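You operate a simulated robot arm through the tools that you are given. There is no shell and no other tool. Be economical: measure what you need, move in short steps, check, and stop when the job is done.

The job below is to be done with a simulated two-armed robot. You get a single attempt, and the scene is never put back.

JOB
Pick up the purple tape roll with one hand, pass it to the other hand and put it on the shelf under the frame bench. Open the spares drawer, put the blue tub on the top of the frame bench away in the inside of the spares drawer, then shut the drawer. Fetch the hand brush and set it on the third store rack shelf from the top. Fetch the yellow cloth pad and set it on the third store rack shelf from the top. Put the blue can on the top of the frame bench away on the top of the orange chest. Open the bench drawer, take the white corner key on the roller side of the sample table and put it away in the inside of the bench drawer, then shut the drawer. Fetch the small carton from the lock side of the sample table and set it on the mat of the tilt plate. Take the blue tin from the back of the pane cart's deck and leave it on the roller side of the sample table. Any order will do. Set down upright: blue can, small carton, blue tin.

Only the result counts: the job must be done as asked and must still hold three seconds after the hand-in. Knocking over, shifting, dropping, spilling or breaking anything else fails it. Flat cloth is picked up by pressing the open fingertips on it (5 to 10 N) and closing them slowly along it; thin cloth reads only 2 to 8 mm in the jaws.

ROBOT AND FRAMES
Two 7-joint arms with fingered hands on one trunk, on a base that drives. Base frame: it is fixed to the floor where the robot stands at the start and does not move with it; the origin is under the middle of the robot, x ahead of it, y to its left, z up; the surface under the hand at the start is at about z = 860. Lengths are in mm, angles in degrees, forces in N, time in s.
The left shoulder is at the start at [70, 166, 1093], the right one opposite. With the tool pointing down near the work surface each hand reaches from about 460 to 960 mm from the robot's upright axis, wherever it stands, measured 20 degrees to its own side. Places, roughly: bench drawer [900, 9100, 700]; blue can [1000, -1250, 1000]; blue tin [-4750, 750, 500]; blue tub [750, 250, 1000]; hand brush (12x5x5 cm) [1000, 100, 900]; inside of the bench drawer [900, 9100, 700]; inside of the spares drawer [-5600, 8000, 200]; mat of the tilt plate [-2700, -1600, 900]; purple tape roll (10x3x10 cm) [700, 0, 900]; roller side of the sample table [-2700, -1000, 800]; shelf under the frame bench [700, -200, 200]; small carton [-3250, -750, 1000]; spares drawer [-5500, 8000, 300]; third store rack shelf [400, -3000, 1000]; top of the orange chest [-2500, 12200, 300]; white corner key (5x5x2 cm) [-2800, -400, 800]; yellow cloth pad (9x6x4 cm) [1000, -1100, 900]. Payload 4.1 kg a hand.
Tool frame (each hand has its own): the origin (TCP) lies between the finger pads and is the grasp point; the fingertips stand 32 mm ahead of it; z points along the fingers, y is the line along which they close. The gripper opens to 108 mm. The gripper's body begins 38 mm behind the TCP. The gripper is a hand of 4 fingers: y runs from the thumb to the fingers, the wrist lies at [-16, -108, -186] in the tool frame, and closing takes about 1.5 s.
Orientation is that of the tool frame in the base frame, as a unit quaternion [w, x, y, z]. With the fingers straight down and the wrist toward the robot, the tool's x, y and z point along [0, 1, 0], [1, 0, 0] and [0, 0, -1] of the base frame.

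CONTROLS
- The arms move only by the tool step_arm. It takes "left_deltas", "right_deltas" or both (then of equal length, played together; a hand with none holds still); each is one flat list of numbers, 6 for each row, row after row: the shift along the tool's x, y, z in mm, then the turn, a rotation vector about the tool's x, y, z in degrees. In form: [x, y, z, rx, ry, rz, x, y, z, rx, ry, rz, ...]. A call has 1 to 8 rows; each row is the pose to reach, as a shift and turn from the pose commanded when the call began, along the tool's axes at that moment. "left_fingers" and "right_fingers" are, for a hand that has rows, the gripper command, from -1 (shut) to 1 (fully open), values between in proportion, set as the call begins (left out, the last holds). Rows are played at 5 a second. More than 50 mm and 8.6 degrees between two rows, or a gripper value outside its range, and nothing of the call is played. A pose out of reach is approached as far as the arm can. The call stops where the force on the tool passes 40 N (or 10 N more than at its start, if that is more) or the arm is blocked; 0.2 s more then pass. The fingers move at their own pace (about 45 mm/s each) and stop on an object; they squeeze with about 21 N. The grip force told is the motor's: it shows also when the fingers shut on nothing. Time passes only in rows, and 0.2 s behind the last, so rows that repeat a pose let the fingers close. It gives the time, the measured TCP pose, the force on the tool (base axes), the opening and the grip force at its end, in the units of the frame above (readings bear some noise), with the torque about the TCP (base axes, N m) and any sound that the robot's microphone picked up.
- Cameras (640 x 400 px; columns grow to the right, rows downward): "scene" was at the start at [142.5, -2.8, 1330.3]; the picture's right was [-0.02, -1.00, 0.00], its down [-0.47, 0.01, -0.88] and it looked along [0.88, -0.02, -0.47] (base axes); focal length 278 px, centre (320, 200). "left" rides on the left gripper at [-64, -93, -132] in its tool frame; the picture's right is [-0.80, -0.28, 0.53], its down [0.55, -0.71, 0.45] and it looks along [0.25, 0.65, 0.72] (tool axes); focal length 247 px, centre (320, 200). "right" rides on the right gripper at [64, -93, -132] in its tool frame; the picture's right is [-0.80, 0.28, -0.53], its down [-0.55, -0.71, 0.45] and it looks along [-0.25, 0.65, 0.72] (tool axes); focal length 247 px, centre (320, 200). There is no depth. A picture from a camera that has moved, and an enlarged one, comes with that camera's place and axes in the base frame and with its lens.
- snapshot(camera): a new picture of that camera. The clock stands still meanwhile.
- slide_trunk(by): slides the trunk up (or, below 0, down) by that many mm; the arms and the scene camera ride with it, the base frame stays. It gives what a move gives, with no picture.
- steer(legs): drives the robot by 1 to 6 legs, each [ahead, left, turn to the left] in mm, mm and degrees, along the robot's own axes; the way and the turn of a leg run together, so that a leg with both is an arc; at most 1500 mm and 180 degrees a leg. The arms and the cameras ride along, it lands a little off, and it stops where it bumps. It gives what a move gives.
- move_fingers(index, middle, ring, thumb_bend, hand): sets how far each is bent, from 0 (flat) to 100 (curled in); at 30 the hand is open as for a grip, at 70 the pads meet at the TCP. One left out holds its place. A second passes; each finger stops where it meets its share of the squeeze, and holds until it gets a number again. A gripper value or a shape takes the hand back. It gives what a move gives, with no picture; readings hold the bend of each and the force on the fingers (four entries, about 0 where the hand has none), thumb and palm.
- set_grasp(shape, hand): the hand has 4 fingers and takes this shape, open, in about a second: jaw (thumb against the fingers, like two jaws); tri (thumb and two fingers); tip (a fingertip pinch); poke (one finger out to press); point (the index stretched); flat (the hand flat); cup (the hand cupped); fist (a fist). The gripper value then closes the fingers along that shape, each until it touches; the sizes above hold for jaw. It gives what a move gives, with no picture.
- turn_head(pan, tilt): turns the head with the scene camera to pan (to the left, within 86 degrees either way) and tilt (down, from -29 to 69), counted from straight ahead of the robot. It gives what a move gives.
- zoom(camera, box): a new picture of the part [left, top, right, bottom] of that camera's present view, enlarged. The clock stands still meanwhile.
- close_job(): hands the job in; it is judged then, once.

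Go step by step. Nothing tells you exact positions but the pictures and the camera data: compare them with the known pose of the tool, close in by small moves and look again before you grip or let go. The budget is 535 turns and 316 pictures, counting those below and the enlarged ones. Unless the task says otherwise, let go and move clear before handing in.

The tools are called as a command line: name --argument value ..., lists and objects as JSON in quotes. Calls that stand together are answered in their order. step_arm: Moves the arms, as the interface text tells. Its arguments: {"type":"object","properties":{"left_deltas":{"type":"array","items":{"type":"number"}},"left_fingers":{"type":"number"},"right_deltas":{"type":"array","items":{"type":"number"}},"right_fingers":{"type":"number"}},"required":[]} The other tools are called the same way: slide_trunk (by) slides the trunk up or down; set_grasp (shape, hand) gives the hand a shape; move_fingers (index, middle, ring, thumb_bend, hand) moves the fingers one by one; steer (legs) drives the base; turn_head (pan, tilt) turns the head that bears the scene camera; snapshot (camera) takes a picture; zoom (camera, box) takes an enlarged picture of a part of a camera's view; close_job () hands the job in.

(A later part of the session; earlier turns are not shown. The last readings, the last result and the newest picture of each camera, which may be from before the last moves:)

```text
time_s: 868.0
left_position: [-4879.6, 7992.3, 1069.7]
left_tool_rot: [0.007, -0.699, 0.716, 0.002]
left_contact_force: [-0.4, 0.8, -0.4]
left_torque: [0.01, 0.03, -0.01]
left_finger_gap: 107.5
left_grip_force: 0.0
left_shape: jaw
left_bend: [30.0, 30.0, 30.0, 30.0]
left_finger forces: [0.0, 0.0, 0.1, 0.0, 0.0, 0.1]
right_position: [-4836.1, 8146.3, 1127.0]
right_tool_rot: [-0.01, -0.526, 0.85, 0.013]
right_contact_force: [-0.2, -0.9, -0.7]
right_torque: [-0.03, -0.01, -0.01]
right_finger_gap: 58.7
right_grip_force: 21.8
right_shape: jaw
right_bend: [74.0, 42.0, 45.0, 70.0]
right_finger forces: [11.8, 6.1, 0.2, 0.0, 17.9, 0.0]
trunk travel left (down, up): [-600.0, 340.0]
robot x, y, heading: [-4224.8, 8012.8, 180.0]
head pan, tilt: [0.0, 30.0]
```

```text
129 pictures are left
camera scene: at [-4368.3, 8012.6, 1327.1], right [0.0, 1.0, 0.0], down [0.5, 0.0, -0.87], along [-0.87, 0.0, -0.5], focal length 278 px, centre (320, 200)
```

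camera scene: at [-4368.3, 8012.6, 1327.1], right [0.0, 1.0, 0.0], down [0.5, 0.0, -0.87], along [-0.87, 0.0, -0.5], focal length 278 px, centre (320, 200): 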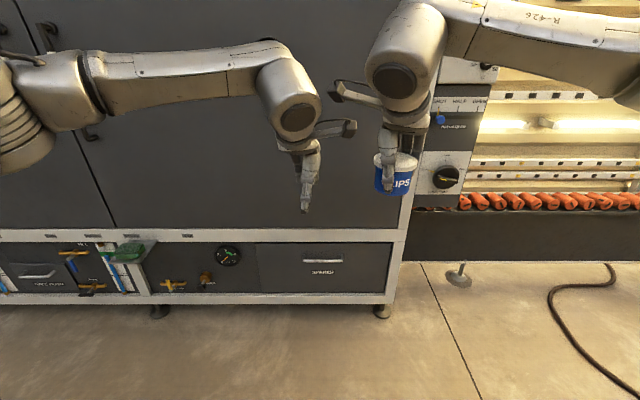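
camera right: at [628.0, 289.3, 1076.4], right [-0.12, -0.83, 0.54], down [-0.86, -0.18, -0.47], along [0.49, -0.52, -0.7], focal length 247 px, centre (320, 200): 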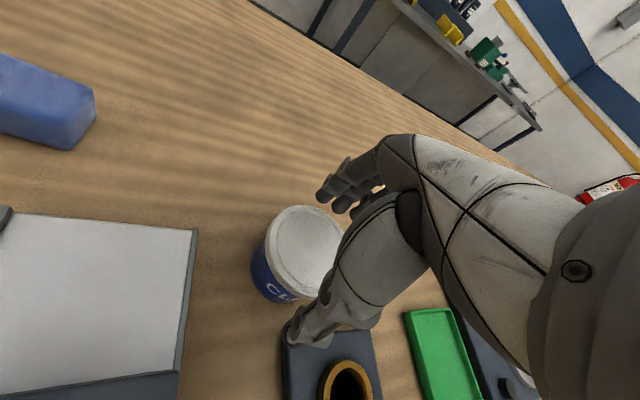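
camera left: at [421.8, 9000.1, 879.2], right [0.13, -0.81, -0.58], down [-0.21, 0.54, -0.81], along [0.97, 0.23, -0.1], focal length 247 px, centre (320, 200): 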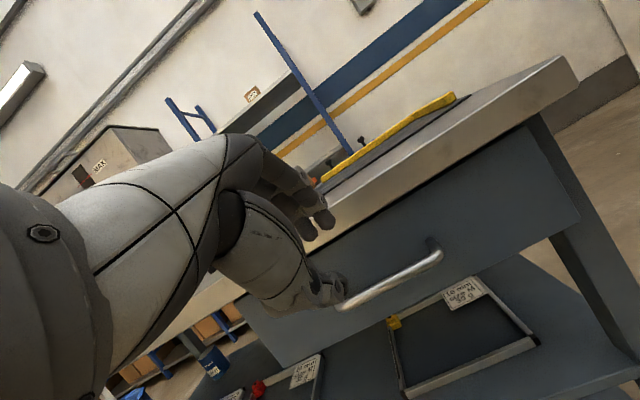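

The "SPARES" drawer with a bar handle is right ahead, low on the cabinet. I zoom in.

zoom --camera "scene" --box '[230, 220, 420, 330]'

```text
3.37 times, centred on (325, 275) of scene
camera zoom: at [-4368.3, 8012.6, 1327.1], right [0.0, 1.0, 0.0], down [0.5, 0.0, -0.87], along [-0.87, 0.0, -0.5], focal length 935 px, centre (303, -53)
```

zoom: 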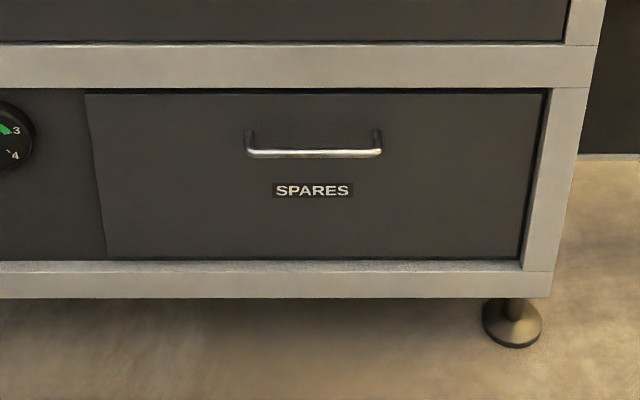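

Handle bar at about x −5308, z 470, y 7940..8116. I repeat the earlier method: lower the trunk, pitch the left hand forward, and move up.

slide_trunk --by -400

slide_trunk --by -60

step_arm --left_deltas '[0, 0, 0, -8.5, 0, 0, 0, 0, 0, -17, 0, 0, 0, 0, 0, -25.5, 0, 0, 0, 0, 0, -34, 0, 0, 0, 0, 0, -42, 0, 0]' --right_deltas '[-20, -10, -10, 0, 0, 0, -40, -20, -20, 0, 0, 0, -60, -30, -30, 0, 0, 0, -80, -40, -40, 0, 0, 0, -100, -50, -50, 0, 0, 0]' --left_fingers -0.2

snapshot --camera "scene"

```text
time_s: 871.9
left_position: [-4881.4, 7992.8, 670.1]
left_tool_rot: [0.008, -0.698, 0.716, 0.003]
left_contact_force: [0.1, 0.4, -0.1]
left_torque: [0.02, 0.0, 0.02]
left_finger_gap: 107.8
left_grip_force: 0.1
left_shape: jaw
left_bend: [30.0, 30.0, 30.0, 30.0]
left_finger forces: [0.0, 0.1, 0.0, 0.0, 0.0, 0.0]
right_position: [-4834.2, 8147.2, 727.9]
right_tool_rot: [-0.009, -0.526, 0.85, 0.013]
right_contact_force: [-0.2, -0.3, -1.3]
right_torque: [-0.01, 0.02, 0.0]
right_finger_gap: 58.7
right_grip_force: 21.1
right_shape: jaw
right_bend: [74.0, 42.0, 45.0, 70.0]
right_finger forces: [11.8, 6.1, 0.1, 0.1, 17.8, 0.0]
trunk travel left (down, up): [-200.0, 740.0]
robot x, y, heading: [-4229.4, 8010.8, 180.1]
head pan, tilt: [0.0, 30.0]
```

```text
time_s: 872.9
left_position: [-4880.5, 7992.9, 611.2]
left_tool_rot: [0.006, -0.698, 0.716, 0.003]
left_contact_force: [-0.3, -0.2, -0.9]
left_torque: [0.0, 0.02, -0.01]
left_finger_gap: 107.9
left_grip_force: 0.0
left_shape: jaw
left_bend: [30.0, 30.0, 30.0, 30.0]
left_finger forces: [0.0, 0.1, 0.0, 0.0, 0.0, 0.0]
right_position: [-4834.5, 8147.4, 668.3]
right_tool_rot: [-0.009, -0.526, 0.85, 0.013]
right_contact_force: [0.1, 0.3, -1.4]
right_torque: [-0.02, 0.01, -0.03]
right_finger_gap: 58.6
right_grip_force: 20.6
right_shape: jaw
right_bend: [74.0, 42.0, 45.0, 70.0]
right_finger forces: [11.9, 6.2, 0.1, 0.1, 17.9, 0.0]
trunk travel left (down, up): [-140.0, 800.0]
robot x, y, heading: [-4228.2, 8011.7, 179.8]
head pan, tilt: [0.0, 30.0]
```

```text
time_s: 874.1
left_position: [-4880.4, 7993.6, 610.0]
left_tool_rot: [-0.244, -0.654, 0.668, 0.26]
left_contact_force: [0.2, -1.0, 0.0]
left_torque: [-0.02, 0.01, 0.0]
left_finger_gap: 43.2
left_grip_force: 0.0
left_shape: jaw
left_bend: [74.0, 49.0, 47.0, 73.0]
left_finger forces: [0.0, 0.1, 0.0, 0.1, 0.0, 0.0]
right_position: [-4743.6, 8213.5, 715.2]
right_tool_rot: [-0.009, -0.526, 0.85, 0.013]
right_contact_force: [-0.5, 0.2, -1.0]
right_torque: [0.0, -0.01, 0.0]
right_finger_gap: 58.7
right_grip_force: 21.1
right_shape: jaw
right_bend: [74.0, 42.0, 45.0, 70.0]
right_finger forces: [11.8, 6.1, 0.2, 0.1, 17.8, 0.0]
trunk travel left (down, up): [-140.0, 800.0]
robot x, y, heading: [-4227.0, 8011.4, 180.2]
head pan, tilt: [0.0, 30.0]
```

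```text
127 pictures are left
camera scene: at [-4368.0, 8012.7, 867.1], right [0.0, 1.0, 0.0], down [0.5, 0.0, -0.87], along [-0.87, 0.0, -0.5], focal length 278 px, centre (320, 200)
```

scene: 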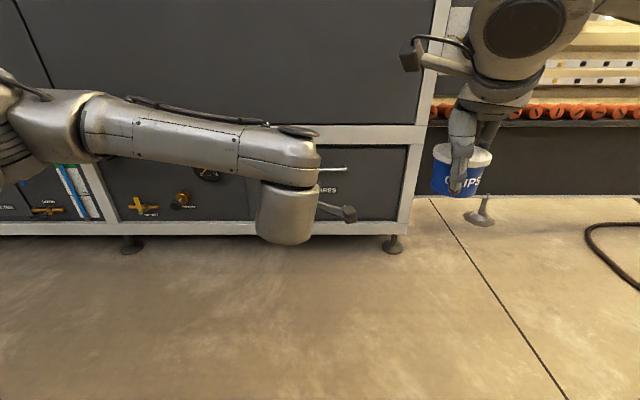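

I zoom to refine the bar position from this lower camera.

zoom --camera "scene" --box '[260, 130, 420, 250]'

```text
3.33 times, centred on (340, 190) of scene
camera zoom: at [-4368.0, 8012.7, 867.1], right [0.0, 1.0, 0.0], down [0.5, 0.0, -0.87], along [-0.87, 0.0, -0.5], focal length 925 px, centre (253, 233)
```

zoom: 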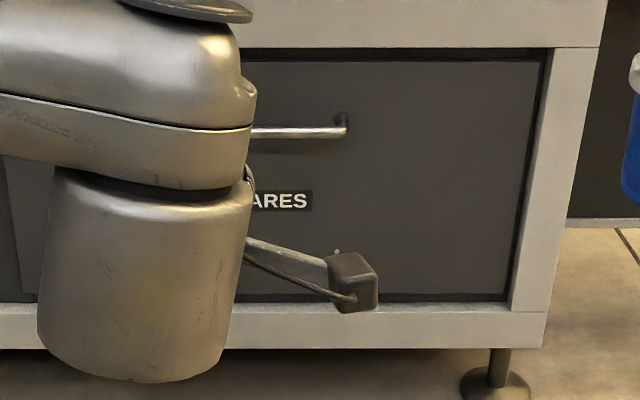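

Refined: bar at x≈−5338, z≈441, face x≈−5383. I drive up and place the hand just in front of the bar.

steer --legs '[[350, -25, 0]]'

step_arm --left_deltas '[2, -9, 31, 0, 0, 0, 4, -18, 62, 0, 0, 0, 6, -27, 93, 0, 0, 0, 8, -35, 122, 0, 0, 0]'

snapshot --camera "left"

```text
time_s: 876.4
left_position: [-5232.5, 8019.4, 610.5]
left_tool_rot: [-0.243, -0.653, 0.669, 0.26]
left_contact_force: [0.4, 0.1, 0.7]
left_torque: [0.01, 0.04, -0.01]
left_finger_gap: 43.4
left_grip_force: 0.2
left_shape: jaw
left_bend: [74.0, 49.0, 47.0, 73.0]
left_finger forces: [0.0, 0.0, 0.0, 0.0, 0.1, 0.0]
right_position: [-5097.9, 8241.1, 715.0]
right_tool_rot: [-0.009, -0.525, 0.851, 0.014]
right_contact_force: [-0.1, 0.3, -1.0]
right_torque: [0.02, -0.01, 0.0]
right_finger_gap: 58.5
right_grip_force: 21.2
right_shape: jaw
right_bend: [74.0, 42.0, 45.0, 70.0]
right_finger forces: [11.9, 6.2, 0.1, 0.1, 17.9, 0.1]
trunk travel left (down, up): [-140.0, 800.0]
robot x, y, heading: [-4580.6, 8038.1, 179.8]
head pan, tilt: [0.0, 30.0]
```

```text
time_s: 877.4
left_position: [-5289.9, 8014.8, 497.2]
left_tool_rot: [-0.244, -0.653, 0.668, 0.259]
left_contact_force: [-0.5, 0.5, -0.9]
left_torque: [-0.03, 0.0, -0.01]
left_finger_gap: 43.5
left_grip_force: 0.0
left_shape: jaw
left_bend: [74.0, 49.0, 47.0, 73.0]
left_finger forces: [0.0, 0.1, 0.0, 0.0, 0.1, 0.1]
right_position: [-5098.2, 8242.1, 716.0]
right_tool_rot: [-0.01, -0.526, 0.85, 0.014]
right_contact_force: [0.6, -0.4, -0.7]
right_torque: [-0.02, 0.0, -0.01]
right_finger_gap: 58.3
right_grip_force: 20.5
right_shape: jaw
right_bend: [74.0, 42.0, 45.0, 70.0]
right_finger forces: [11.7, 6.2, 0.1, 0.0, 17.9, 0.1]
trunk travel left (down, up): [-140.0, 800.0]
robot x, y, heading: [-4586.1, 8039.7, 179.6]
head pan, tilt: [0.0, 30.0]
```

```text
125 pictures are left
camera left: at [-5130.9, 8074.7, 534.8], right [-0.12, 0.81, -0.58], down [0.21, -0.54, -0.81], along [-0.97, -0.22, -0.11], focal length 247 px, centre (320, 200)
```

left: 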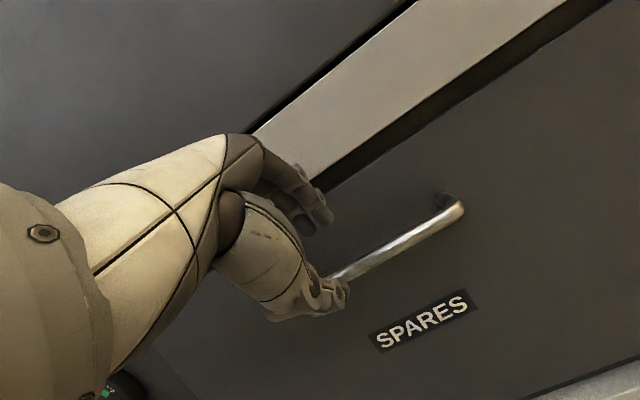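

The view agrees with the estimate. I advance and close on the bar.

step_arm --left_deltas '[0, 0, 20, 0, 0, 0, 0, 0, 40, 0, 0, 0, 0, 0, 54, 0, 0, 0, 0, 0, 60, 0, 0, 0]'

step_arm --left_deltas '[0, 0, 0, 0, 0, 0, 0, 0, 0, 0, 0, 0, 0, 0, 0, 0, 0, 0, 0, 0, 0, 0, 0, 0, 0, 0, 0, 0, 0, 0]' --left_fingers -1

snapshot --camera "left"

```text
time_s: 878.4
left_position: [-5330.6, 8017.3, 450.3]
left_tool_rot: [-0.245, -0.655, 0.667, 0.258]
left_contact_force: [-0.8, -0.7, 0.2]
left_torque: [0.0, -0.02, -0.01]
left_finger_gap: 43.2
left_grip_force: 0.1
left_shape: jaw
left_bend: [74.0, 49.0, 47.0, 73.0]
left_finger forces: [0.0, 0.0, 0.1, 0.0, 0.0, 0.1]
right_position: [-5097.8, 8240.5, 715.0]
right_tool_rot: [-0.009, -0.525, 0.851, 0.013]
right_contact_force: [-0.5, -0.5, -0.9]
right_torque: [0.03, 0.01, -0.03]
right_finger_gap: 58.7
right_grip_force: 20.8
right_shape: jaw
right_bend: [74.0, 42.0, 45.0, 70.0]
right_finger forces: [11.8, 6.2, 0.2, 0.0, 17.9, 0.1]
trunk travel left (down, up): [-140.0, 800.0]
robot x, y, heading: [-4580.9, 8041.4, 179.7]
head pan, tilt: [0.0, 30.0]
```

```text
time_s: 879.6
left_position: [-5329.8, 8017.0, 450.4]
left_tool_rot: [-0.244, -0.654, 0.667, 0.259]
left_contact_force: [-3.2, -0.5, -3.6]
left_torque: [-0.09, 0.04, -0.03]
left_finger_gap: 6.2
left_grip_force: 21.4
left_shape: jaw
left_bend: [72.0, 65.0, 63.0, 71.0]
left_finger forces: [9.3, 4.5, 2.5, 0.0, 17.4, 0.0]
right_position: [-5098.2, 8241.8, 714.6]
right_tool_rot: [-0.009, -0.526, 0.85, 0.014]
right_contact_force: [-0.2, 0.5, -2.0]
right_torque: [0.0, 0.03, 0.01]
right_finger_gap: 58.7
right_grip_force: 20.9
right_shape: jaw
right_bend: [74.0, 42.0, 45.0, 70.0]
right_finger forces: [11.8, 6.2, 0.2, 0.0, 17.9, 0.0]
trunk travel left (down, up): [-140.0, 800.0]
robot x, y, heading: [-4585.1, 8036.5, 179.8]
head pan, tilt: [0.0, 30.0]
```

```text
124 pictures are left
camera left: at [-5171.0, 8076.3, 487.7], right [-0.12, 0.81, -0.58], down [0.22, -0.54, -0.81], along [-0.97, -0.22, -0.11], focal length 247 px, centre (320, 200)
```

left: 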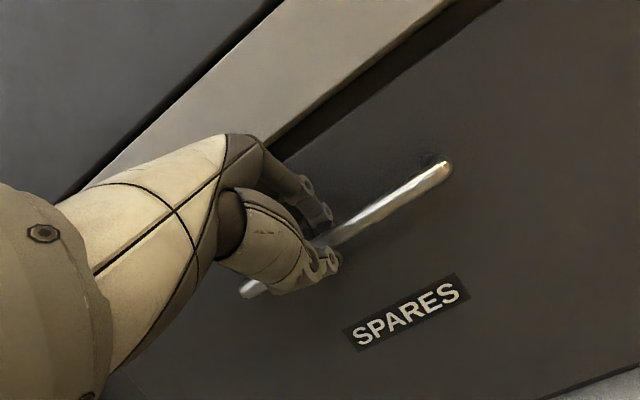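

The bar is well gripped by all three fingers and the thumb. I pull with the base in two stages.

steer --legs '[[-100, 0, 0]]'

steer --legs '[[-180, 0, 0]]'

snapshot --camera "right"

snapshot --camera "left"

```text
time_s: 880.7
left_position: [-5230.1, 8016.5, 450.8]
left_tool_rot: [-0.245, -0.655, 0.667, 0.259]
left_contact_force: [-1.1, 3.2, -4.7]
left_torque: [-0.04, -0.06, -0.08]
left_finger_gap: 6.3
left_grip_force: 21.4
left_shape: jaw
left_bend: [72.0, 66.0, 64.0, 72.0]
left_finger forces: [10.3, 5.0, 2.4, 0.1, 18.6, 0.0]
right_position: [-4997.1, 8239.5, 715.4]
right_tool_rot: [-0.009, -0.527, 0.85, 0.013]
right_contact_force: [0.3, -0.5, -1.7]
right_torque: [-0.03, -0.03, 0.0]
right_finger_gap: 58.8
right_grip_force: 21.0
right_shape: jaw
right_bend: [74.0, 42.0, 45.0, 70.0]
right_finger forces: [11.7, 6.1, 0.2, 0.1, 17.9, 0.0]
trunk travel left (down, up): [-140.0, 800.0]
robot x, y, heading: [-4480.5, 8039.8, 179.9]
head pan, tilt: [0.0, 30.0]
```

```text
time_s: 882.2
left_position: [-5047.6, 8015.8, 451.7]
left_tool_rot: [-0.245, -0.653, 0.668, 0.26]
left_contact_force: [-1.9, 3.7, -7.5]
left_torque: [0.04, -0.12, -0.15]
left_finger_gap: 6.4
left_grip_force: 20.7
left_shape: jaw
left_bend: [72.0, 66.0, 64.0, 72.0]
left_finger forces: [10.2, 4.9, 2.4, 0.0, 19.6, 0.1]
right_position: [-4815.6, 8240.4, 715.0]
right_tool_rot: [-0.009, -0.526, 0.85, 0.014]
right_contact_force: [-0.1, -0.6, -1.2]
right_torque: [0.01, 0.01, 0.06]
right_finger_gap: 58.7
right_grip_force: 21.1
right_shape: jaw
right_bend: [74.0, 42.0, 45.0, 70.0]
right_finger forces: [11.9, 6.2, 0.2, 0.0, 18.1, 0.0]
trunk travel left (down, up): [-140.0, 800.0]
robot x, y, heading: [-4302.4, 8036.5, 179.7]
head pan, tilt: [0.0, 30.0]
```

```text
123 pictures are left
camera right: at [-4760.3, 8139.4, 843.0], right [0.12, 0.83, 0.54], down [0.86, 0.18, -0.47], along [-0.49, 0.52, -0.7], focal length 247 px, centre (320, 200)
```

right: 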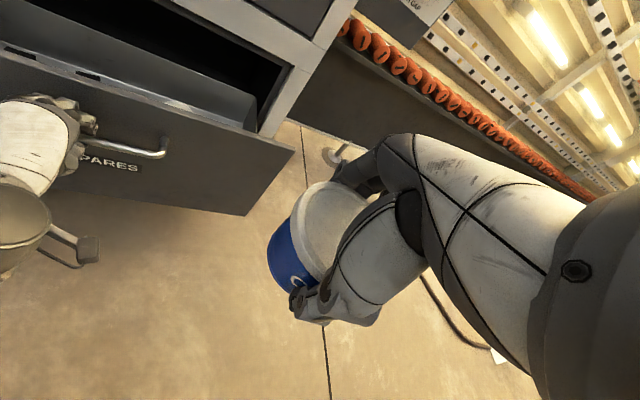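

```text
122 pictures are left
camera left: at [-4889.8, 8075.8, 487.8], right [-0.12, 0.81, -0.58], down [0.21, -0.54, -0.81], along [-0.97, -0.22, -0.11], focal length 247 px, centre (320, 200)
```

left: 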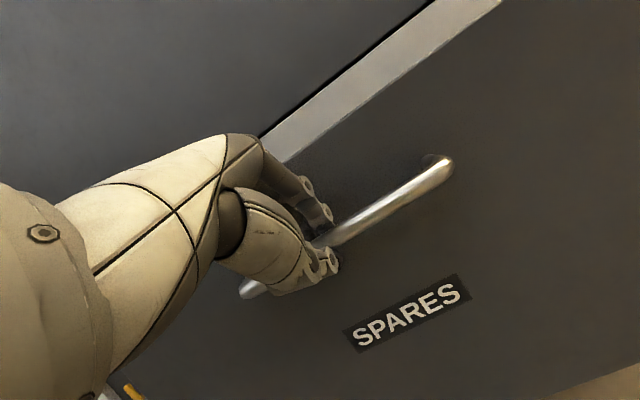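

Open by 280 mm. I pull another 80 mm, then look into the drawer.

steer --legs '[[-80, 0, 0]]'

turn_head --pan -5 --tilt 30

snapshot --camera "scene"

```text
time_s: 883.1
left_position: [-5022.9, 8013.6, 455.1]
left_tool_rot: [-0.247, -0.653, 0.666, 0.262]
left_contact_force: [1.3, -0.1, 7.4]
left_torque: [-0.05, 0.07, -0.02]
left_finger_gap: 7.5
left_grip_force: 21.2
left_shape: jaw
left_bend: [58.0, 61.0, 58.0, 73.0]
left_finger forces: [13.6, 8.9, 2.8, 0.1, 24.8, 0.0]
right_position: [-4786.5, 8239.7, 715.3]
right_tool_rot: [-0.009, -0.526, 0.85, 0.013]
right_contact_force: [0.7, 0.5, -0.3]
right_torque: [-0.02, 0.0, 0.02]
right_finger_gap: 58.6
right_grip_force: 21.0
right_shape: jaw
right_bend: [74.0, 42.0, 45.0, 70.0]
right_finger forces: [12.0, 6.2, 0.1, 0.0, 18.2, 0.0]
trunk travel left (down, up): [-140.0, 800.0]
robot x, y, heading: [-4269.5, 8037.0, 179.8]
head pan, tilt: [0.0, 30.0]
stopped in leg 1: the force on the tool passed its limit at 52 N (the readings are from after the stop); the commanded pose is now the measured one
```

```text
time_s: 883.8
left_position: [-5022.5, 8013.5, 454.9]
left_tool_rot: [-0.247, -0.654, 0.666, 0.262]
left_contact_force: [-1.7, -0.7, 12.3]
left_torque: [-0.03, 0.25, -0.01]
left_finger_gap: 7.5
left_grip_force: 21.0
left_shape: jaw
left_bend: [58.0, 61.0, 58.0, 73.0]
left_finger forces: [15.6, 10.3, 3.4, 0.1, 22.7, 0.1]
right_position: [-4787.5, 8239.7, 716.7]
right_tool_rot: [-0.01, -0.526, 0.851, 0.014]
right_contact_force: [0.5, 0.1, -0.9]
right_torque: [0.01, -0.02, 0.01]
right_finger_gap: 58.4
right_grip_force: 21.2
right_shape: jaw
right_bend: [74.0, 42.0, 45.0, 70.0]
right_finger forces: [11.9, 6.3, 0.2, 0.0, 18.0, 0.1]
trunk travel left (down, up): [-140.0, 800.0]
robot x, y, heading: [-4273.6, 8037.5, 179.9]
head pan, tilt: [-5.0, 30.0]
```

```text
121 pictures are left
camera scene: at [-4410.7, 8045.8, 867.4], right [0.09, 1.0, 0.0], down [0.5, -0.05, -0.87], along [-0.86, 0.08, -0.5], focal length 278 px, centre (320, 200)
```

scene: 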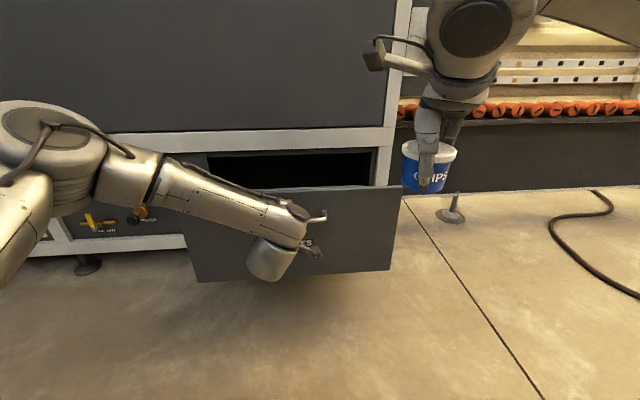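

The drawer is at its stop, open about 300 mm. I release the handle and back the hand off.

step_arm --left_deltas '[0, 0, 0, 0, 0, 0, 0, 0, 0, 0, 0, 0, 0, 0, 0, 0, 0, 0, 0, 0, 0, 0, 0, 0, 0, 0, -15, 0, 0, 0, 0, 0, -45, 0, 0, 0, 0, 0, -90, 0, 0, 0, 0, 0, -135, 0, 0, 0]' --left_fingers -0.3

slide_trunk --by 300

turn_head --pan -5 --tilt 40

snapshot --camera "scene"

snapshot --camera "right"

```text
time_s: 885.5
left_position: [-4931.2, 8009.7, 553.0]
left_tool_rot: [-0.247, -0.654, 0.666, 0.261]
left_contact_force: [-0.7, 0.2, -0.2]
left_torque: [0.02, -0.01, -0.02]
left_finger_gap: 37.3
left_grip_force: 0.1
left_shape: jaw
left_bend: [74.0, 52.0, 49.0, 74.0]
left_finger forces: [0.0, 0.0, 0.0, 0.0, 0.1, 0.0]
right_position: [-4787.5, 8240.5, 714.7]
right_tool_rot: [-0.009, -0.526, 0.85, 0.014]
right_contact_force: [-0.1, -0.6, -1.9]
right_torque: [-0.04, 0.0, -0.02]
right_finger_gap: 58.5
right_grip_force: 20.8
right_shape: jaw
right_bend: [74.0, 42.0, 45.0, 70.0]
right_finger forces: [12.0, 6.3, 0.3, 0.0, 18.1, 0.0]
trunk travel left (down, up): [-140.0, 800.0]
robot x, y, heading: [-4269.3, 8037.2, 179.7]
head pan, tilt: [-5.0, 30.0]
```

```text
time_s: 888.5
left_position: [-4931.5, 8011.5, 853.2]
left_tool_rot: [-0.246, -0.654, 0.666, 0.26]
left_contact_force: [0.0, 0.2, -0.8]
left_torque: [0.0, 0.03, 0.0]
left_finger_gap: 37.4
left_grip_force: 0.1
left_shape: jaw
left_bend: [74.0, 52.0, 49.0, 74.0]
left_finger forces: [0.0, 0.0, 0.0, 0.0, 0.0, 0.1]
right_position: [-4788.5, 8239.5, 1014.9]
right_tool_rot: [-0.009, -0.527, 0.85, 0.015]
right_contact_force: [-0.3, -0.2, -0.2]
right_torque: [-0.02, -0.01, -0.01]
right_finger_gap: 58.6
right_grip_force: 20.9
right_shape: jaw
right_bend: [74.0, 42.0, 45.0, 70.0]
right_finger forces: [11.9, 6.1, 0.3, 0.1, 18.1, 0.0]
trunk travel left (down, up): [-440.0, 500.0]
robot x, y, heading: [-4268.9, 8038.0, 179.5]
head pan, tilt: [-5.0, 30.0]
```

```text
time_s: 889.3
left_position: [-4931.8, 8010.4, 852.9]
left_tool_rot: [-0.247, -0.654, 0.666, 0.261]
left_contact_force: [-0.2, -0.3, -0.4]
left_torque: [0.02, 0.03, -0.04]
left_finger_gap: 37.5
left_grip_force: 0.0
left_shape: jaw
left_bend: [74.0, 52.0, 49.0, 74.0]
left_finger forces: [0.0, 0.0, 0.1, 0.0, 0.0, 0.0]
right_position: [-4788.0, 8240.7, 1015.4]
right_tool_rot: [-0.01, -0.526, 0.85, 0.014]
right_contact_force: [-0.8, 0.1, -0.4]
right_torque: [0.02, 0.03, 0.01]
right_finger_gap: 58.4
right_grip_force: 21.2
right_shape: jaw
right_bend: [74.0, 42.0, 45.0, 70.0]
right_finger forces: [11.9, 6.2, 0.2, 0.1, 18.1, 0.0]
trunk travel left (down, up): [-440.0, 500.0]
robot x, y, heading: [-4269.8, 8037.2, 179.9]
head pan, tilt: [-5.0, 40.0]
```

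```text
120 pictures are left
camera scene: at [-4406.4, 8045.4, 1151.8], right [0.09, 1.0, 0.0], down [0.64, -0.06, -0.77], along [-0.76, 0.07, -0.64], focal length 278 px, centre (320, 200)
```

scene: 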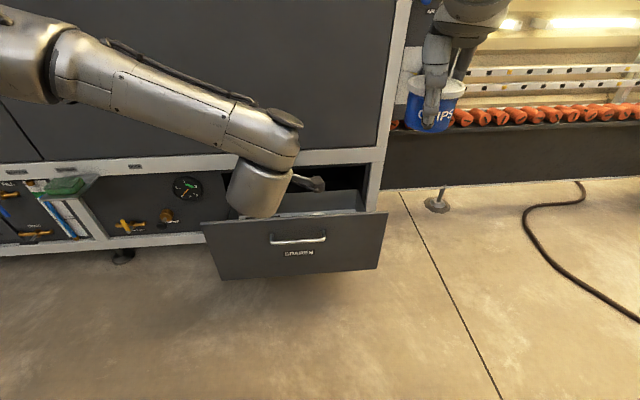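

```text
119 pictures are left
camera right: at [-4731.1, 8139.2, 1143.3], right [0.12, 0.83, 0.54], down [0.86, 0.18, -0.47], along [-0.49, 0.52, -0.7], focal length 247 px, centre (320, 200)
```

right: 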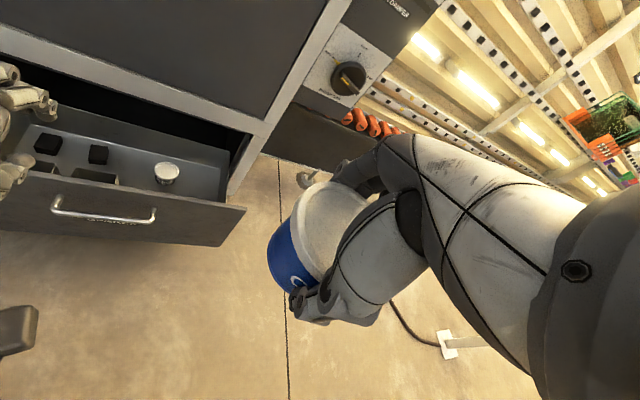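

I can see small items inside. I move the left arm out of the view and raise the trunk, to look straight down into the drawer.

step_arm --left_deltas '[25, -13, -35, 7, 0, 0, 50, -27, -70, 14, 0, 0, 75, -40, -105, 21, 0, 0, 100, -54, -140, 28, 0, 0, 125, -67, -175, 35, 0, 0, 150, -81, -208, 42, 0, 0]'

slide_trunk --by 200

turn_head --pan -5 --tilt 50

snapshot --camera "scene"

```text
time_s: 890.7
left_position: [-4734.3, 7854.4, 950.6]
left_tool_rot: [0.006, -0.698, 0.716, 0.005]
left_contact_force: [0.1, -0.7, 0.7]
left_torque: [0.03, 0.03, -0.02]
left_finger_gap: 37.6
left_grip_force: 0.1
left_shape: jaw
left_bend: [74.0, 52.0, 49.0, 74.0]
left_finger forces: [0.0, 0.1, 0.0, 0.0, 0.1, 0.0]
right_position: [-4788.0, 8238.9, 1015.6]
right_tool_rot: [-0.009, -0.526, 0.85, 0.014]
right_contact_force: [0.0, 0.6, -0.3]
right_torque: [-0.01, -0.01, 0.0]
right_finger_gap: 58.4
right_grip_force: 20.8
right_shape: jaw
right_bend: [74.0, 42.0, 45.0, 70.0]
right_finger forces: [12.0, 6.1, 0.1, 0.1, 18.1, 0.0]
trunk travel left (down, up): [-440.0, 500.0]
robot x, y, heading: [-4270.8, 8037.9, 179.7]
head pan, tilt: [-5.0, 40.0]
```

```text
time_s: 892.8
left_position: [-4736.9, 7854.4, 1150.5]
left_tool_rot: [0.004, -0.698, 0.716, 0.005]
left_contact_force: [0.3, -0.1, -0.6]
left_torque: [-0.01, -0.01, -0.01]
left_finger_gap: 37.7
left_grip_force: 0.1
left_shape: jaw
left_bend: [74.0, 52.0, 49.0, 74.0]
left_finger forces: [0.1, 0.0, 0.1, 0.0, 0.1, 0.0]
right_position: [-4787.7, 8239.8, 1214.8]
right_tool_rot: [-0.009, -0.526, 0.85, 0.014]
right_contact_force: [0.2, -0.1, -1.2]
right_torque: [0.0, 0.01, -0.02]
right_finger_gap: 58.5
right_grip_force: 21.3
right_shape: jaw
right_bend: [74.0, 42.0, 45.0, 70.0]
right_finger forces: [11.9, 6.3, 0.2, 0.0, 18.2, 0.0]
trunk travel left (down, up): [-640.0, 300.0]
robot x, y, heading: [-4269.9, 8034.0, 179.7]
head pan, tilt: [-5.0, 40.0]
```

```text
time_s: 893.6
left_position: [-4736.3, 7853.6, 1149.3]
left_tool_rot: [0.004, -0.699, 0.715, 0.006]
left_contact_force: [0.4, -0.7, -0.4]
left_torque: [0.01, 0.0, 0.02]
left_finger_gap: 37.6
left_grip_force: 0.1
left_shape: jaw
left_bend: [74.0, 52.0, 49.0, 74.0]
left_finger forces: [0.0, 0.1, 0.0, 0.1, 0.1, 0.1]
right_position: [-4788.2, 8239.2, 1214.8]
right_tool_rot: [-0.009, -0.526, 0.85, 0.014]
right_contact_force: [-1.1, -0.8, 0.0]
right_torque: [-0.02, 0.0, -0.02]
right_finger_gap: 58.5
right_grip_force: 21.3
right_shape: jaw
right_bend: [74.0, 42.0, 45.0, 70.0]
right_finger forces: [11.9, 6.3, 0.1, 0.0, 18.1, 0.0]
trunk travel left (down, up): [-640.0, 300.0]
robot x, y, heading: [-4275.8, 8036.9, 179.6]
head pan, tilt: [-5.0, 50.0]
```

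```text
118 pictures are left
camera scene: at [-4398.5, 8044.6, 1337.6], right [0.09, 1.0, 0.0], down [0.76, -0.07, -0.64], along [-0.64, 0.06, -0.77], focal length 278 px, centre (320, 200)
```

scene: 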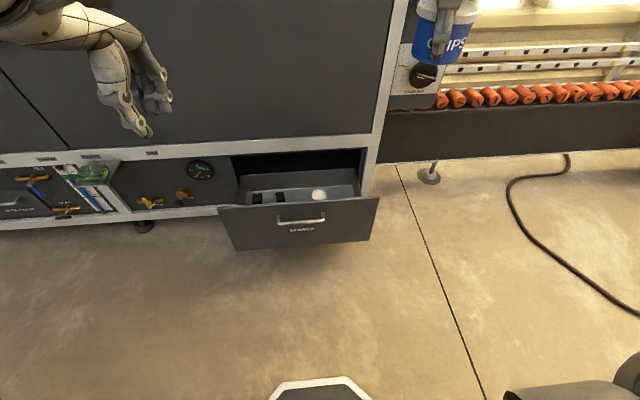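

I drive 300 mm closer and look down into the drawer.

steer --legs '[[290, 0, 0.4]]'

turn_head --pan -5 --tilt 55

snapshot --camera "scene"

snapshot --camera "right"

```text
time_s: 895.5
left_position: [-5023.2, 7851.0, 1149.4]
left_tool_rot: [0.004, -0.701, 0.713, 0.006]
left_contact_force: [0.4, 0.4, 0.3]
left_torque: [0.02, -0.01, -0.02]
left_finger_gap: 37.7
left_grip_force: 0.0
left_shape: jaw
left_bend: [74.0, 52.0, 49.0, 74.0]
left_finger forces: [0.0, 0.0, 0.0, 0.1, 0.0, 0.0]
right_position: [-5076.5, 8236.1, 1216.2]
right_tool_rot: [-0.009, -0.529, 0.848, 0.013]
right_contact_force: [1.0, -0.1, -1.9]
right_torque: [0.03, 0.0, 0.01]
right_finger_gap: 58.5
right_grip_force: 20.7
right_shape: jaw
right_bend: [74.0, 42.0, 45.0, 70.0]
right_finger forces: [11.9, 6.3, 0.3, 0.1, 18.0, 0.0]
trunk travel left (down, up): [-640.0, 300.0]
robot x, y, heading: [-4562.1, 8038.6, -179.5]
head pan, tilt: [-5.0, 50.0]
```

```text
time_s: 896.2
left_position: [-5024.1, 7849.6, 1149.3]
left_tool_rot: [0.006, -0.702, 0.712, 0.005]
left_contact_force: [0.1, -0.5, -0.1]
left_torque: [0.01, -0.03, -0.04]
left_finger_gap: 37.5
left_grip_force: 0.2
left_shape: jaw
left_bend: [74.0, 52.0, 49.0, 74.0]
left_finger forces: [0.0, 0.0, 0.1, 0.1, 0.1, 0.0]
right_position: [-5077.7, 8234.8, 1214.9]
right_tool_rot: [-0.009, -0.53, 0.848, 0.014]
right_contact_force: [0.5, 0.4, -0.5]
right_torque: [0.03, -0.01, 0.0]
right_finger_gap: 58.5
right_grip_force: 20.8
right_shape: jaw
right_bend: [74.0, 42.0, 45.0, 70.0]
right_finger forces: [11.9, 6.3, 0.2, 0.1, 18.2, 0.1]
trunk travel left (down, up): [-640.0, 300.0]
robot x, y, heading: [-4562.6, 8037.6, -179.8]
head pan, tilt: [-5.0, 55.0]
```

```text
117 pictures are left
camera scene: at [-4682.6, 8043.3, 1331.0], right [0.08, 1.0, 0.0], down [0.82, -0.07, -0.57], along [-0.57, 0.05, -0.82], focal length 278 px, centre (320, 200)
```

scene: 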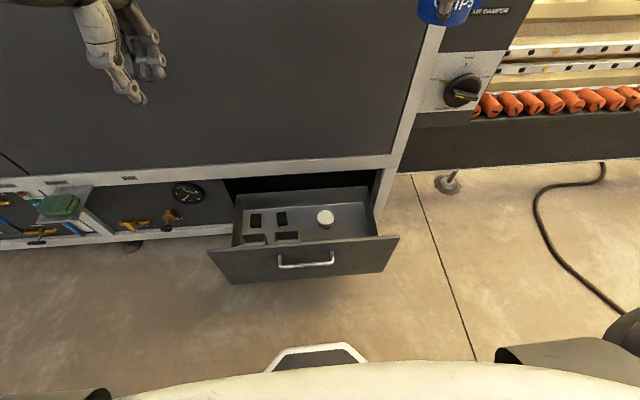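

```text
116 pictures are left
camera right: at [-5020.8, 8135.9, 1343.0], right [0.11, 0.83, 0.54], down [0.86, 0.19, -0.47], along [-0.49, 0.52, -0.7], focal length 247 px, centre (320, 200)
```

right: 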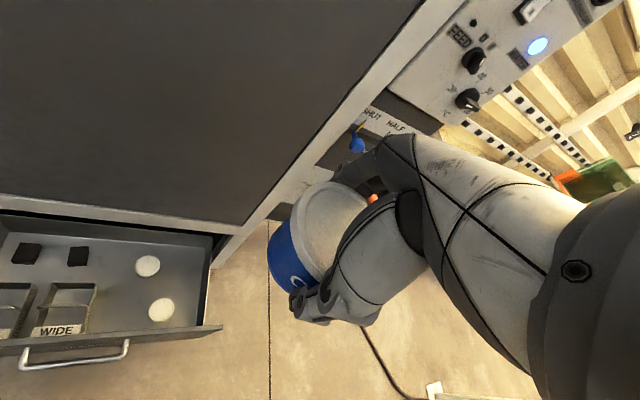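

I zoom in on the drawer interior.

zoom --camera "scene" --box '[200, 165, 420, 295]'

zoom --camera "right" --box '[0, 190, 260, 380]'

```text
2.91 times, centred on (310, 230) of scene
camera zoom: at [-4682.6, 8043.3, 1331.0], right [0.08, 1.0, 0.0], down [0.82, -0.07, -0.57], along [-0.57, 0.05, -0.82], focal length 807 px, centre (349, 113)
```

zoom: 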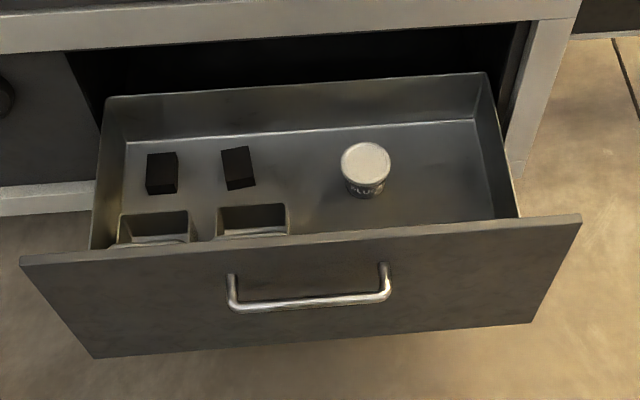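

```text
2.11 times, centred on (130, 285) of right
camera zoom: at [-5020.8, 8135.9, 1343.0], right [0.11, 0.83, 0.54], down [0.86, 0.19, -0.47], along [-0.49, 0.52, -0.7], focal length 520 px, centre (720, 21)
```

zoom: 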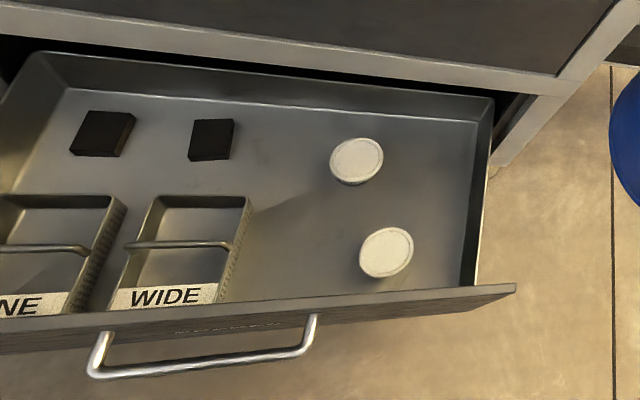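

Drawer floor at z≈231, front wall top ≈520, two small pots at about [−5308, 8125] and [−5167, 8196], bins up to y≈8015. The free spot is about [−5195, 8092]. To keep the wrist off the front wall, I turn the right hand so its wrist lies to the side.

step_arm --right_deltas '[0, 0, 0, 0, 0, 8, 0, 0, 0, 0, 0, 16, 0, 0, 0, 0, 0, 24, 0, 0, 0, 0, 0, 32, 0, 0, 0, 0, 0, 40, 0, 0, 0, 0, 0, 48, 0, 0, 0, 0, 0, 56, 0, 0, 0, 0, 0, 64]'

snapshot --camera "right"

```text
time_s: 898.0
left_position: [-5022.7, 7850.8, 1150.1]
left_tool_rot: [0.004, -0.701, 0.713, 0.005]
left_contact_force: [-0.9, -0.6, 0.9]
left_torque: [-0.02, -0.02, 0.0]
left_finger_gap: 37.4
left_grip_force: 0.1
left_shape: jaw
left_bend: [74.0, 52.0, 49.0, 74.0]
left_finger forces: [0.0, 0.1, 0.0, 0.0, 0.1, 0.0]
right_position: [-5076.9, 8235.8, 1216.1]
right_tool_rot: [-0.016, 0.002, 1.0, 0.007]
right_contact_force: [0.1, 0.2, -1.4]
right_torque: [-0.02, -0.01, -0.01]
right_finger_gap: 58.5
right_grip_force: 21.6
right_shape: jaw
right_bend: [74.0, 42.0, 45.0, 70.0]
right_finger forces: [11.9, 6.3, 0.1, 0.1, 17.9, 0.0]
trunk travel left (down, up): [-640.0, 300.0]
robot x, y, heading: [-4563.2, 8038.7, -179.9]
head pan, tilt: [-5.0, 55.0]
```

```text
113 pictures are left
camera right: at [-5139.5, 8141.7, 1347.1], right [0.81, 0.27, 0.51], down [0.53, -0.7, -0.47], along [0.23, 0.66, -0.72], focal length 247 px, centre (320, 200)
```

right: 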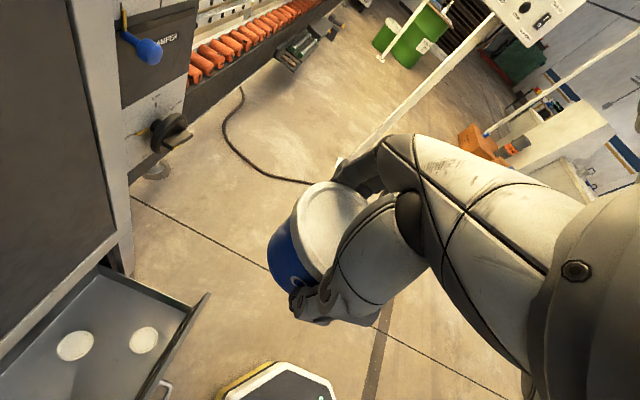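

The turn worked. I shift the base 100 mm forward and 190 mm left so the arm comes nearly straight over the front wall, and lower the trunk a little.

steer --legs '[[100, 190, 0]]'

slide_trunk --by -85

step_arm --right_deltas '[2, 6, 45, 0, 0, 0, 5, 12, 92, 0, 0, 0, 7, 18, 139, 0, 0, 0, 9, 24, 186, 0, 0, 0, 11, 30, 233, 0, 0, 0, 14, 36, 280, 0, 0, 0, 16, 42, 327, 0, 0, 0, 18, 47, 374, 0, 0, 0]'

snapshot --camera "scene"

snapshot --camera "right"

```text
time_s: 899.7
left_position: [-5121.7, 7660.8, 1149.6]
left_tool_rot: [0.005, -0.701, 0.713, 0.007]
left_contact_force: [0.0, 0.0, 0.5]
left_torque: [0.04, 0.0, 0.0]
left_finger_gap: 37.8
left_grip_force: 0.1
left_shape: jaw
left_bend: [74.0, 52.0, 49.0, 74.0]
left_finger forces: [0.0, 0.0, 0.1, 0.0, 0.1, 0.0]
right_position: [-5176.7, 8045.5, 1216.6]
right_tool_rot: [-0.014, 0.001, 1.0, 0.006]
right_contact_force: [0.5, -0.5, -1.7]
right_torque: [0.0, 0.02, 0.01]
right_finger_gap: 58.3
right_grip_force: 21.5
right_shape: jaw
right_bend: [74.0, 42.0, 45.0, 70.0]
right_finger forces: [12.0, 6.3, 0.2, 0.1, 18.0, 0.1]
trunk travel left (down, up): [-640.0, 300.0]
robot x, y, heading: [-4664.2, 7848.8, -179.8]
head pan, tilt: [-5.0, 55.0]
```

```text
time_s: 900.9
left_position: [-5122.5, 7660.2, 1064.1]
left_tool_rot: [0.004, -0.702, 0.712, 0.005]
left_contact_force: [-0.2, 0.0, 0.2]
left_torque: [-0.02, 0.03, 0.01]
left_finger_gap: 37.5
left_grip_force: 0.1
left_shape: jaw
left_bend: [74.0, 52.0, 49.0, 74.0]
left_finger forces: [0.0, 0.1, 0.1, 0.1, 0.1, 0.0]
right_position: [-5177.6, 8046.2, 1130.9]
right_tool_rot: [-0.017, 0.001, 1.0, 0.006]
right_contact_force: [-0.6, 0.4, -1.3]
right_torque: [0.01, -0.03, 0.01]
right_finger_gap: 58.7
right_grip_force: 20.9
right_shape: jaw
right_bend: [74.0, 42.0, 45.0, 70.0]
right_finger forces: [12.0, 6.4, 0.2, 0.0, 18.1, 0.1]
trunk travel left (down, up): [-555.0, 385.0]
robot x, y, heading: [-4658.4, 7850.9, -179.8]
head pan, tilt: [-5.0, 55.0]
```

```text
time_s: 902.7
left_position: [-5123.8, 7661.7, 1065.0]
left_tool_rot: [0.004, -0.702, 0.712, 0.005]
left_contact_force: [-0.8, -0.1, 0.1]
left_torque: [-0.01, 0.0, 0.02]
left_finger_gap: 37.6
left_grip_force: 0.0
left_shape: jaw
left_bend: [74.0, 52.0, 49.0, 74.0]
left_finger forces: [0.0, 0.0, 0.0, 0.1, 0.0, 0.0]
right_position: [-5206.4, 8096.5, 756.8]
right_tool_rot: [-0.015, 0.001, 1.0, 0.006]
right_contact_force: [-0.6, 0.1, -0.9]
right_torque: [0.03, 0.0, -0.01]
right_finger_gap: 58.5
right_grip_force: 21.1
right_shape: jaw
right_bend: [74.0, 42.0, 45.0, 70.0]
right_finger forces: [11.9, 6.3, 0.2, 0.0, 18.0, 0.1]
trunk travel left (down, up): [-555.0, 385.0]
robot x, y, heading: [-4661.6, 7850.7, -179.7]
head pan, tilt: [-5.0, 55.0]
```

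```text
112 pictures are left
camera scene: at [-4782.6, 7853.6, 1246.0], right [0.08, 1.0, 0.0], down [0.82, -0.07, -0.57], along [-0.57, 0.05, -0.82], focal length 278 px, centre (320, 200)
```

scene: 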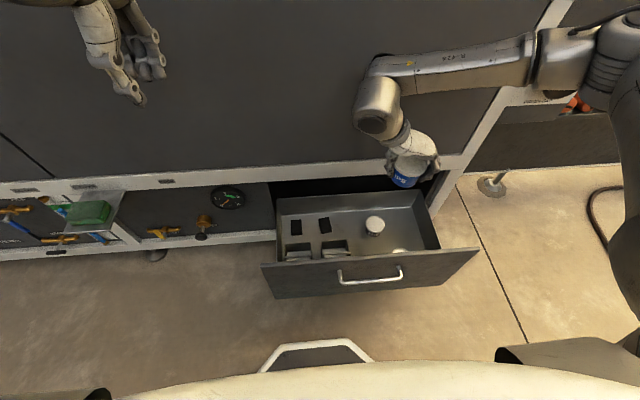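

```text
111 pictures are left
camera right: at [-5268.7, 8002.8, 888.2], right [0.81, 0.28, 0.51], down [0.53, -0.7, -0.47], along [0.23, 0.66, -0.72], focal length 247 px, centre (320, 200)
```

right: 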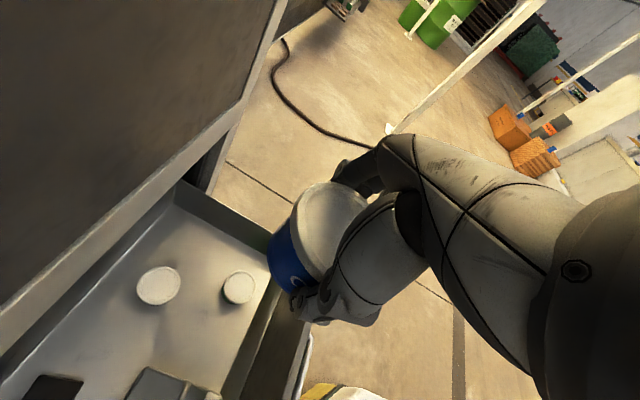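

So far clear. I descend another 200 mm and look at the arm's clearance to the drawer walls.

step_arm --right_deltas '[-5, -2, 40, 0, 0, 0, -10, -4, 80, 0, 0, 0, -11, -4, 120, 0, 0, 0, -11, -4, 160, 0, 0, 0, -11, -4, 200, 0, 0, 0, -11, -4, 240, 0, 0, 0]'

snapshot --camera "scene"

snapshot --camera "right"

```text
time_s: 904.1
left_position: [-5123.6, 7661.2, 1063.7]
left_tool_rot: [0.005, -0.701, 0.713, 0.005]
left_contact_force: [0.1, -0.3, -1.1]
left_torque: [0.03, 0.02, -0.01]
left_finger_gap: 37.8
left_grip_force: 0.1
left_shape: jaw
left_bend: [74.0, 52.0, 49.0, 74.0]
left_finger forces: [0.1, 0.0, 0.0, 0.0, 0.0, 0.1]
right_position: [-5203.2, 8096.2, 516.2]
right_tool_rot: [-0.015, 0.0, 1.0, 0.007]
right_contact_force: [0.1, -0.7, -0.9]
right_torque: [0.01, -0.02, 0.0]
right_finger_gap: 58.4
right_grip_force: 20.5
right_shape: jaw
right_bend: [74.0, 42.0, 45.0, 70.0]
right_finger forces: [11.9, 6.3, 0.2, 0.0, 18.0, 0.0]
trunk travel left (down, up): [-555.0, 385.0]
robot x, y, heading: [-4661.9, 7850.5, -179.9]
head pan, tilt: [-5.0, 55.0]
```

```text
110 pictures are left
camera scene: at [-4782.3, 7853.3, 1246.1], right [0.08, 1.0, 0.0], down [0.82, -0.07, -0.57], along [-0.57, 0.05, -0.82], focal length 278 px, centre (320, 200)
```

scene: 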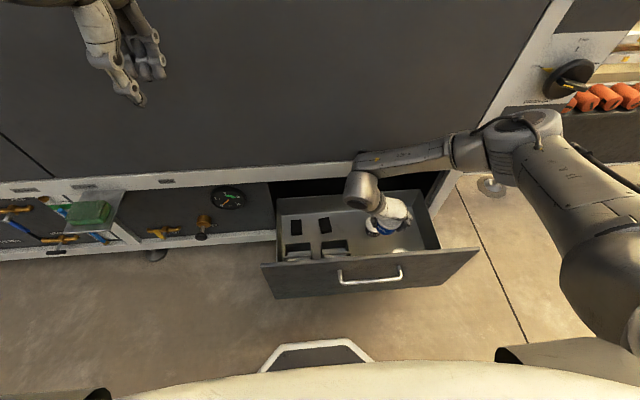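

```text
109 pictures are left
camera right: at [-5264.7, 8002.5, 648.9], right [0.81, 0.28, 0.51], down [0.53, -0.7, -0.47], along [0.23, 0.66, -0.72], focal length 247 px, centre (320, 200)
```

right: 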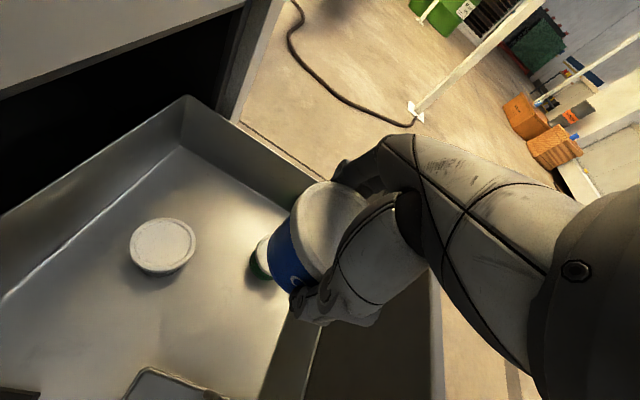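

The arm clears the walls well, because the forearm comes from the right above the drawer. I lower the tub further, slowly near the end.

step_arm --right_deltas '[0, -3, 40, 0, 0, 0, 0, -6, 80, 0, 0, 0, 0, -6, 115, 0, 0, 0, 0, -6, 145, 0, 0, 0, 0, -6, 170, 0, 0, 0]'

snapshot --camera "scene"

snapshot --camera "right"

```text
time_s: 905.3
left_position: [-5122.7, 7660.5, 1064.9]
left_tool_rot: [0.005, -0.701, 0.713, 0.005]
left_contact_force: [0.2, 0.4, 0.2]
left_torque: [-0.01, 0.0, -0.02]
left_finger_gap: 37.6
left_grip_force: 0.1
left_shape: jaw
left_bend: [74.0, 52.0, 49.0, 74.0]
left_finger forces: [0.0, 0.0, 0.0, 0.0, 0.0, 0.0]
right_position: [-5206.9, 8092.6, 346.9]
right_tool_rot: [-0.015, 0.001, 1.0, 0.008]
right_contact_force: [0.6, 0.1, -0.4]
right_torque: [0.0, -0.01, -0.01]
right_finger_gap: 58.6
right_grip_force: 21.3
right_shape: jaw
right_bend: [74.0, 42.0, 45.0, 70.0]
right_finger forces: [12.0, 6.3, 0.3, 0.0, 18.0, 0.0]
trunk travel left (down, up): [-555.0, 385.0]
robot x, y, heading: [-4661.8, 7847.7, -179.8]
head pan, tilt: [-5.0, 55.0]
```

```text
108 pictures are left
camera scene: at [-4781.7, 7852.9, 1246.1], right [0.08, 1.0, 0.0], down [0.82, -0.07, -0.57], along [-0.57, 0.05, -0.82], focal length 278 px, centre (320, 200)
```

scene: 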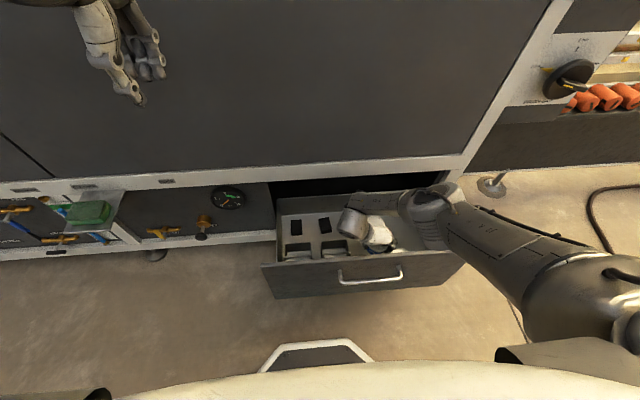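

```text
107 pictures are left
camera right: at [-5269.5, 7998.2, 479.4], right [0.81, 0.27, 0.51], down [0.53, -0.7, -0.47], along [0.23, 0.66, -0.72], focal length 247 px, centre (320, 200)
```

right: 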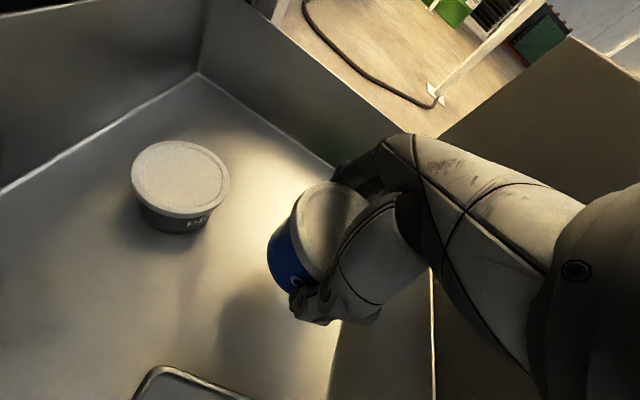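

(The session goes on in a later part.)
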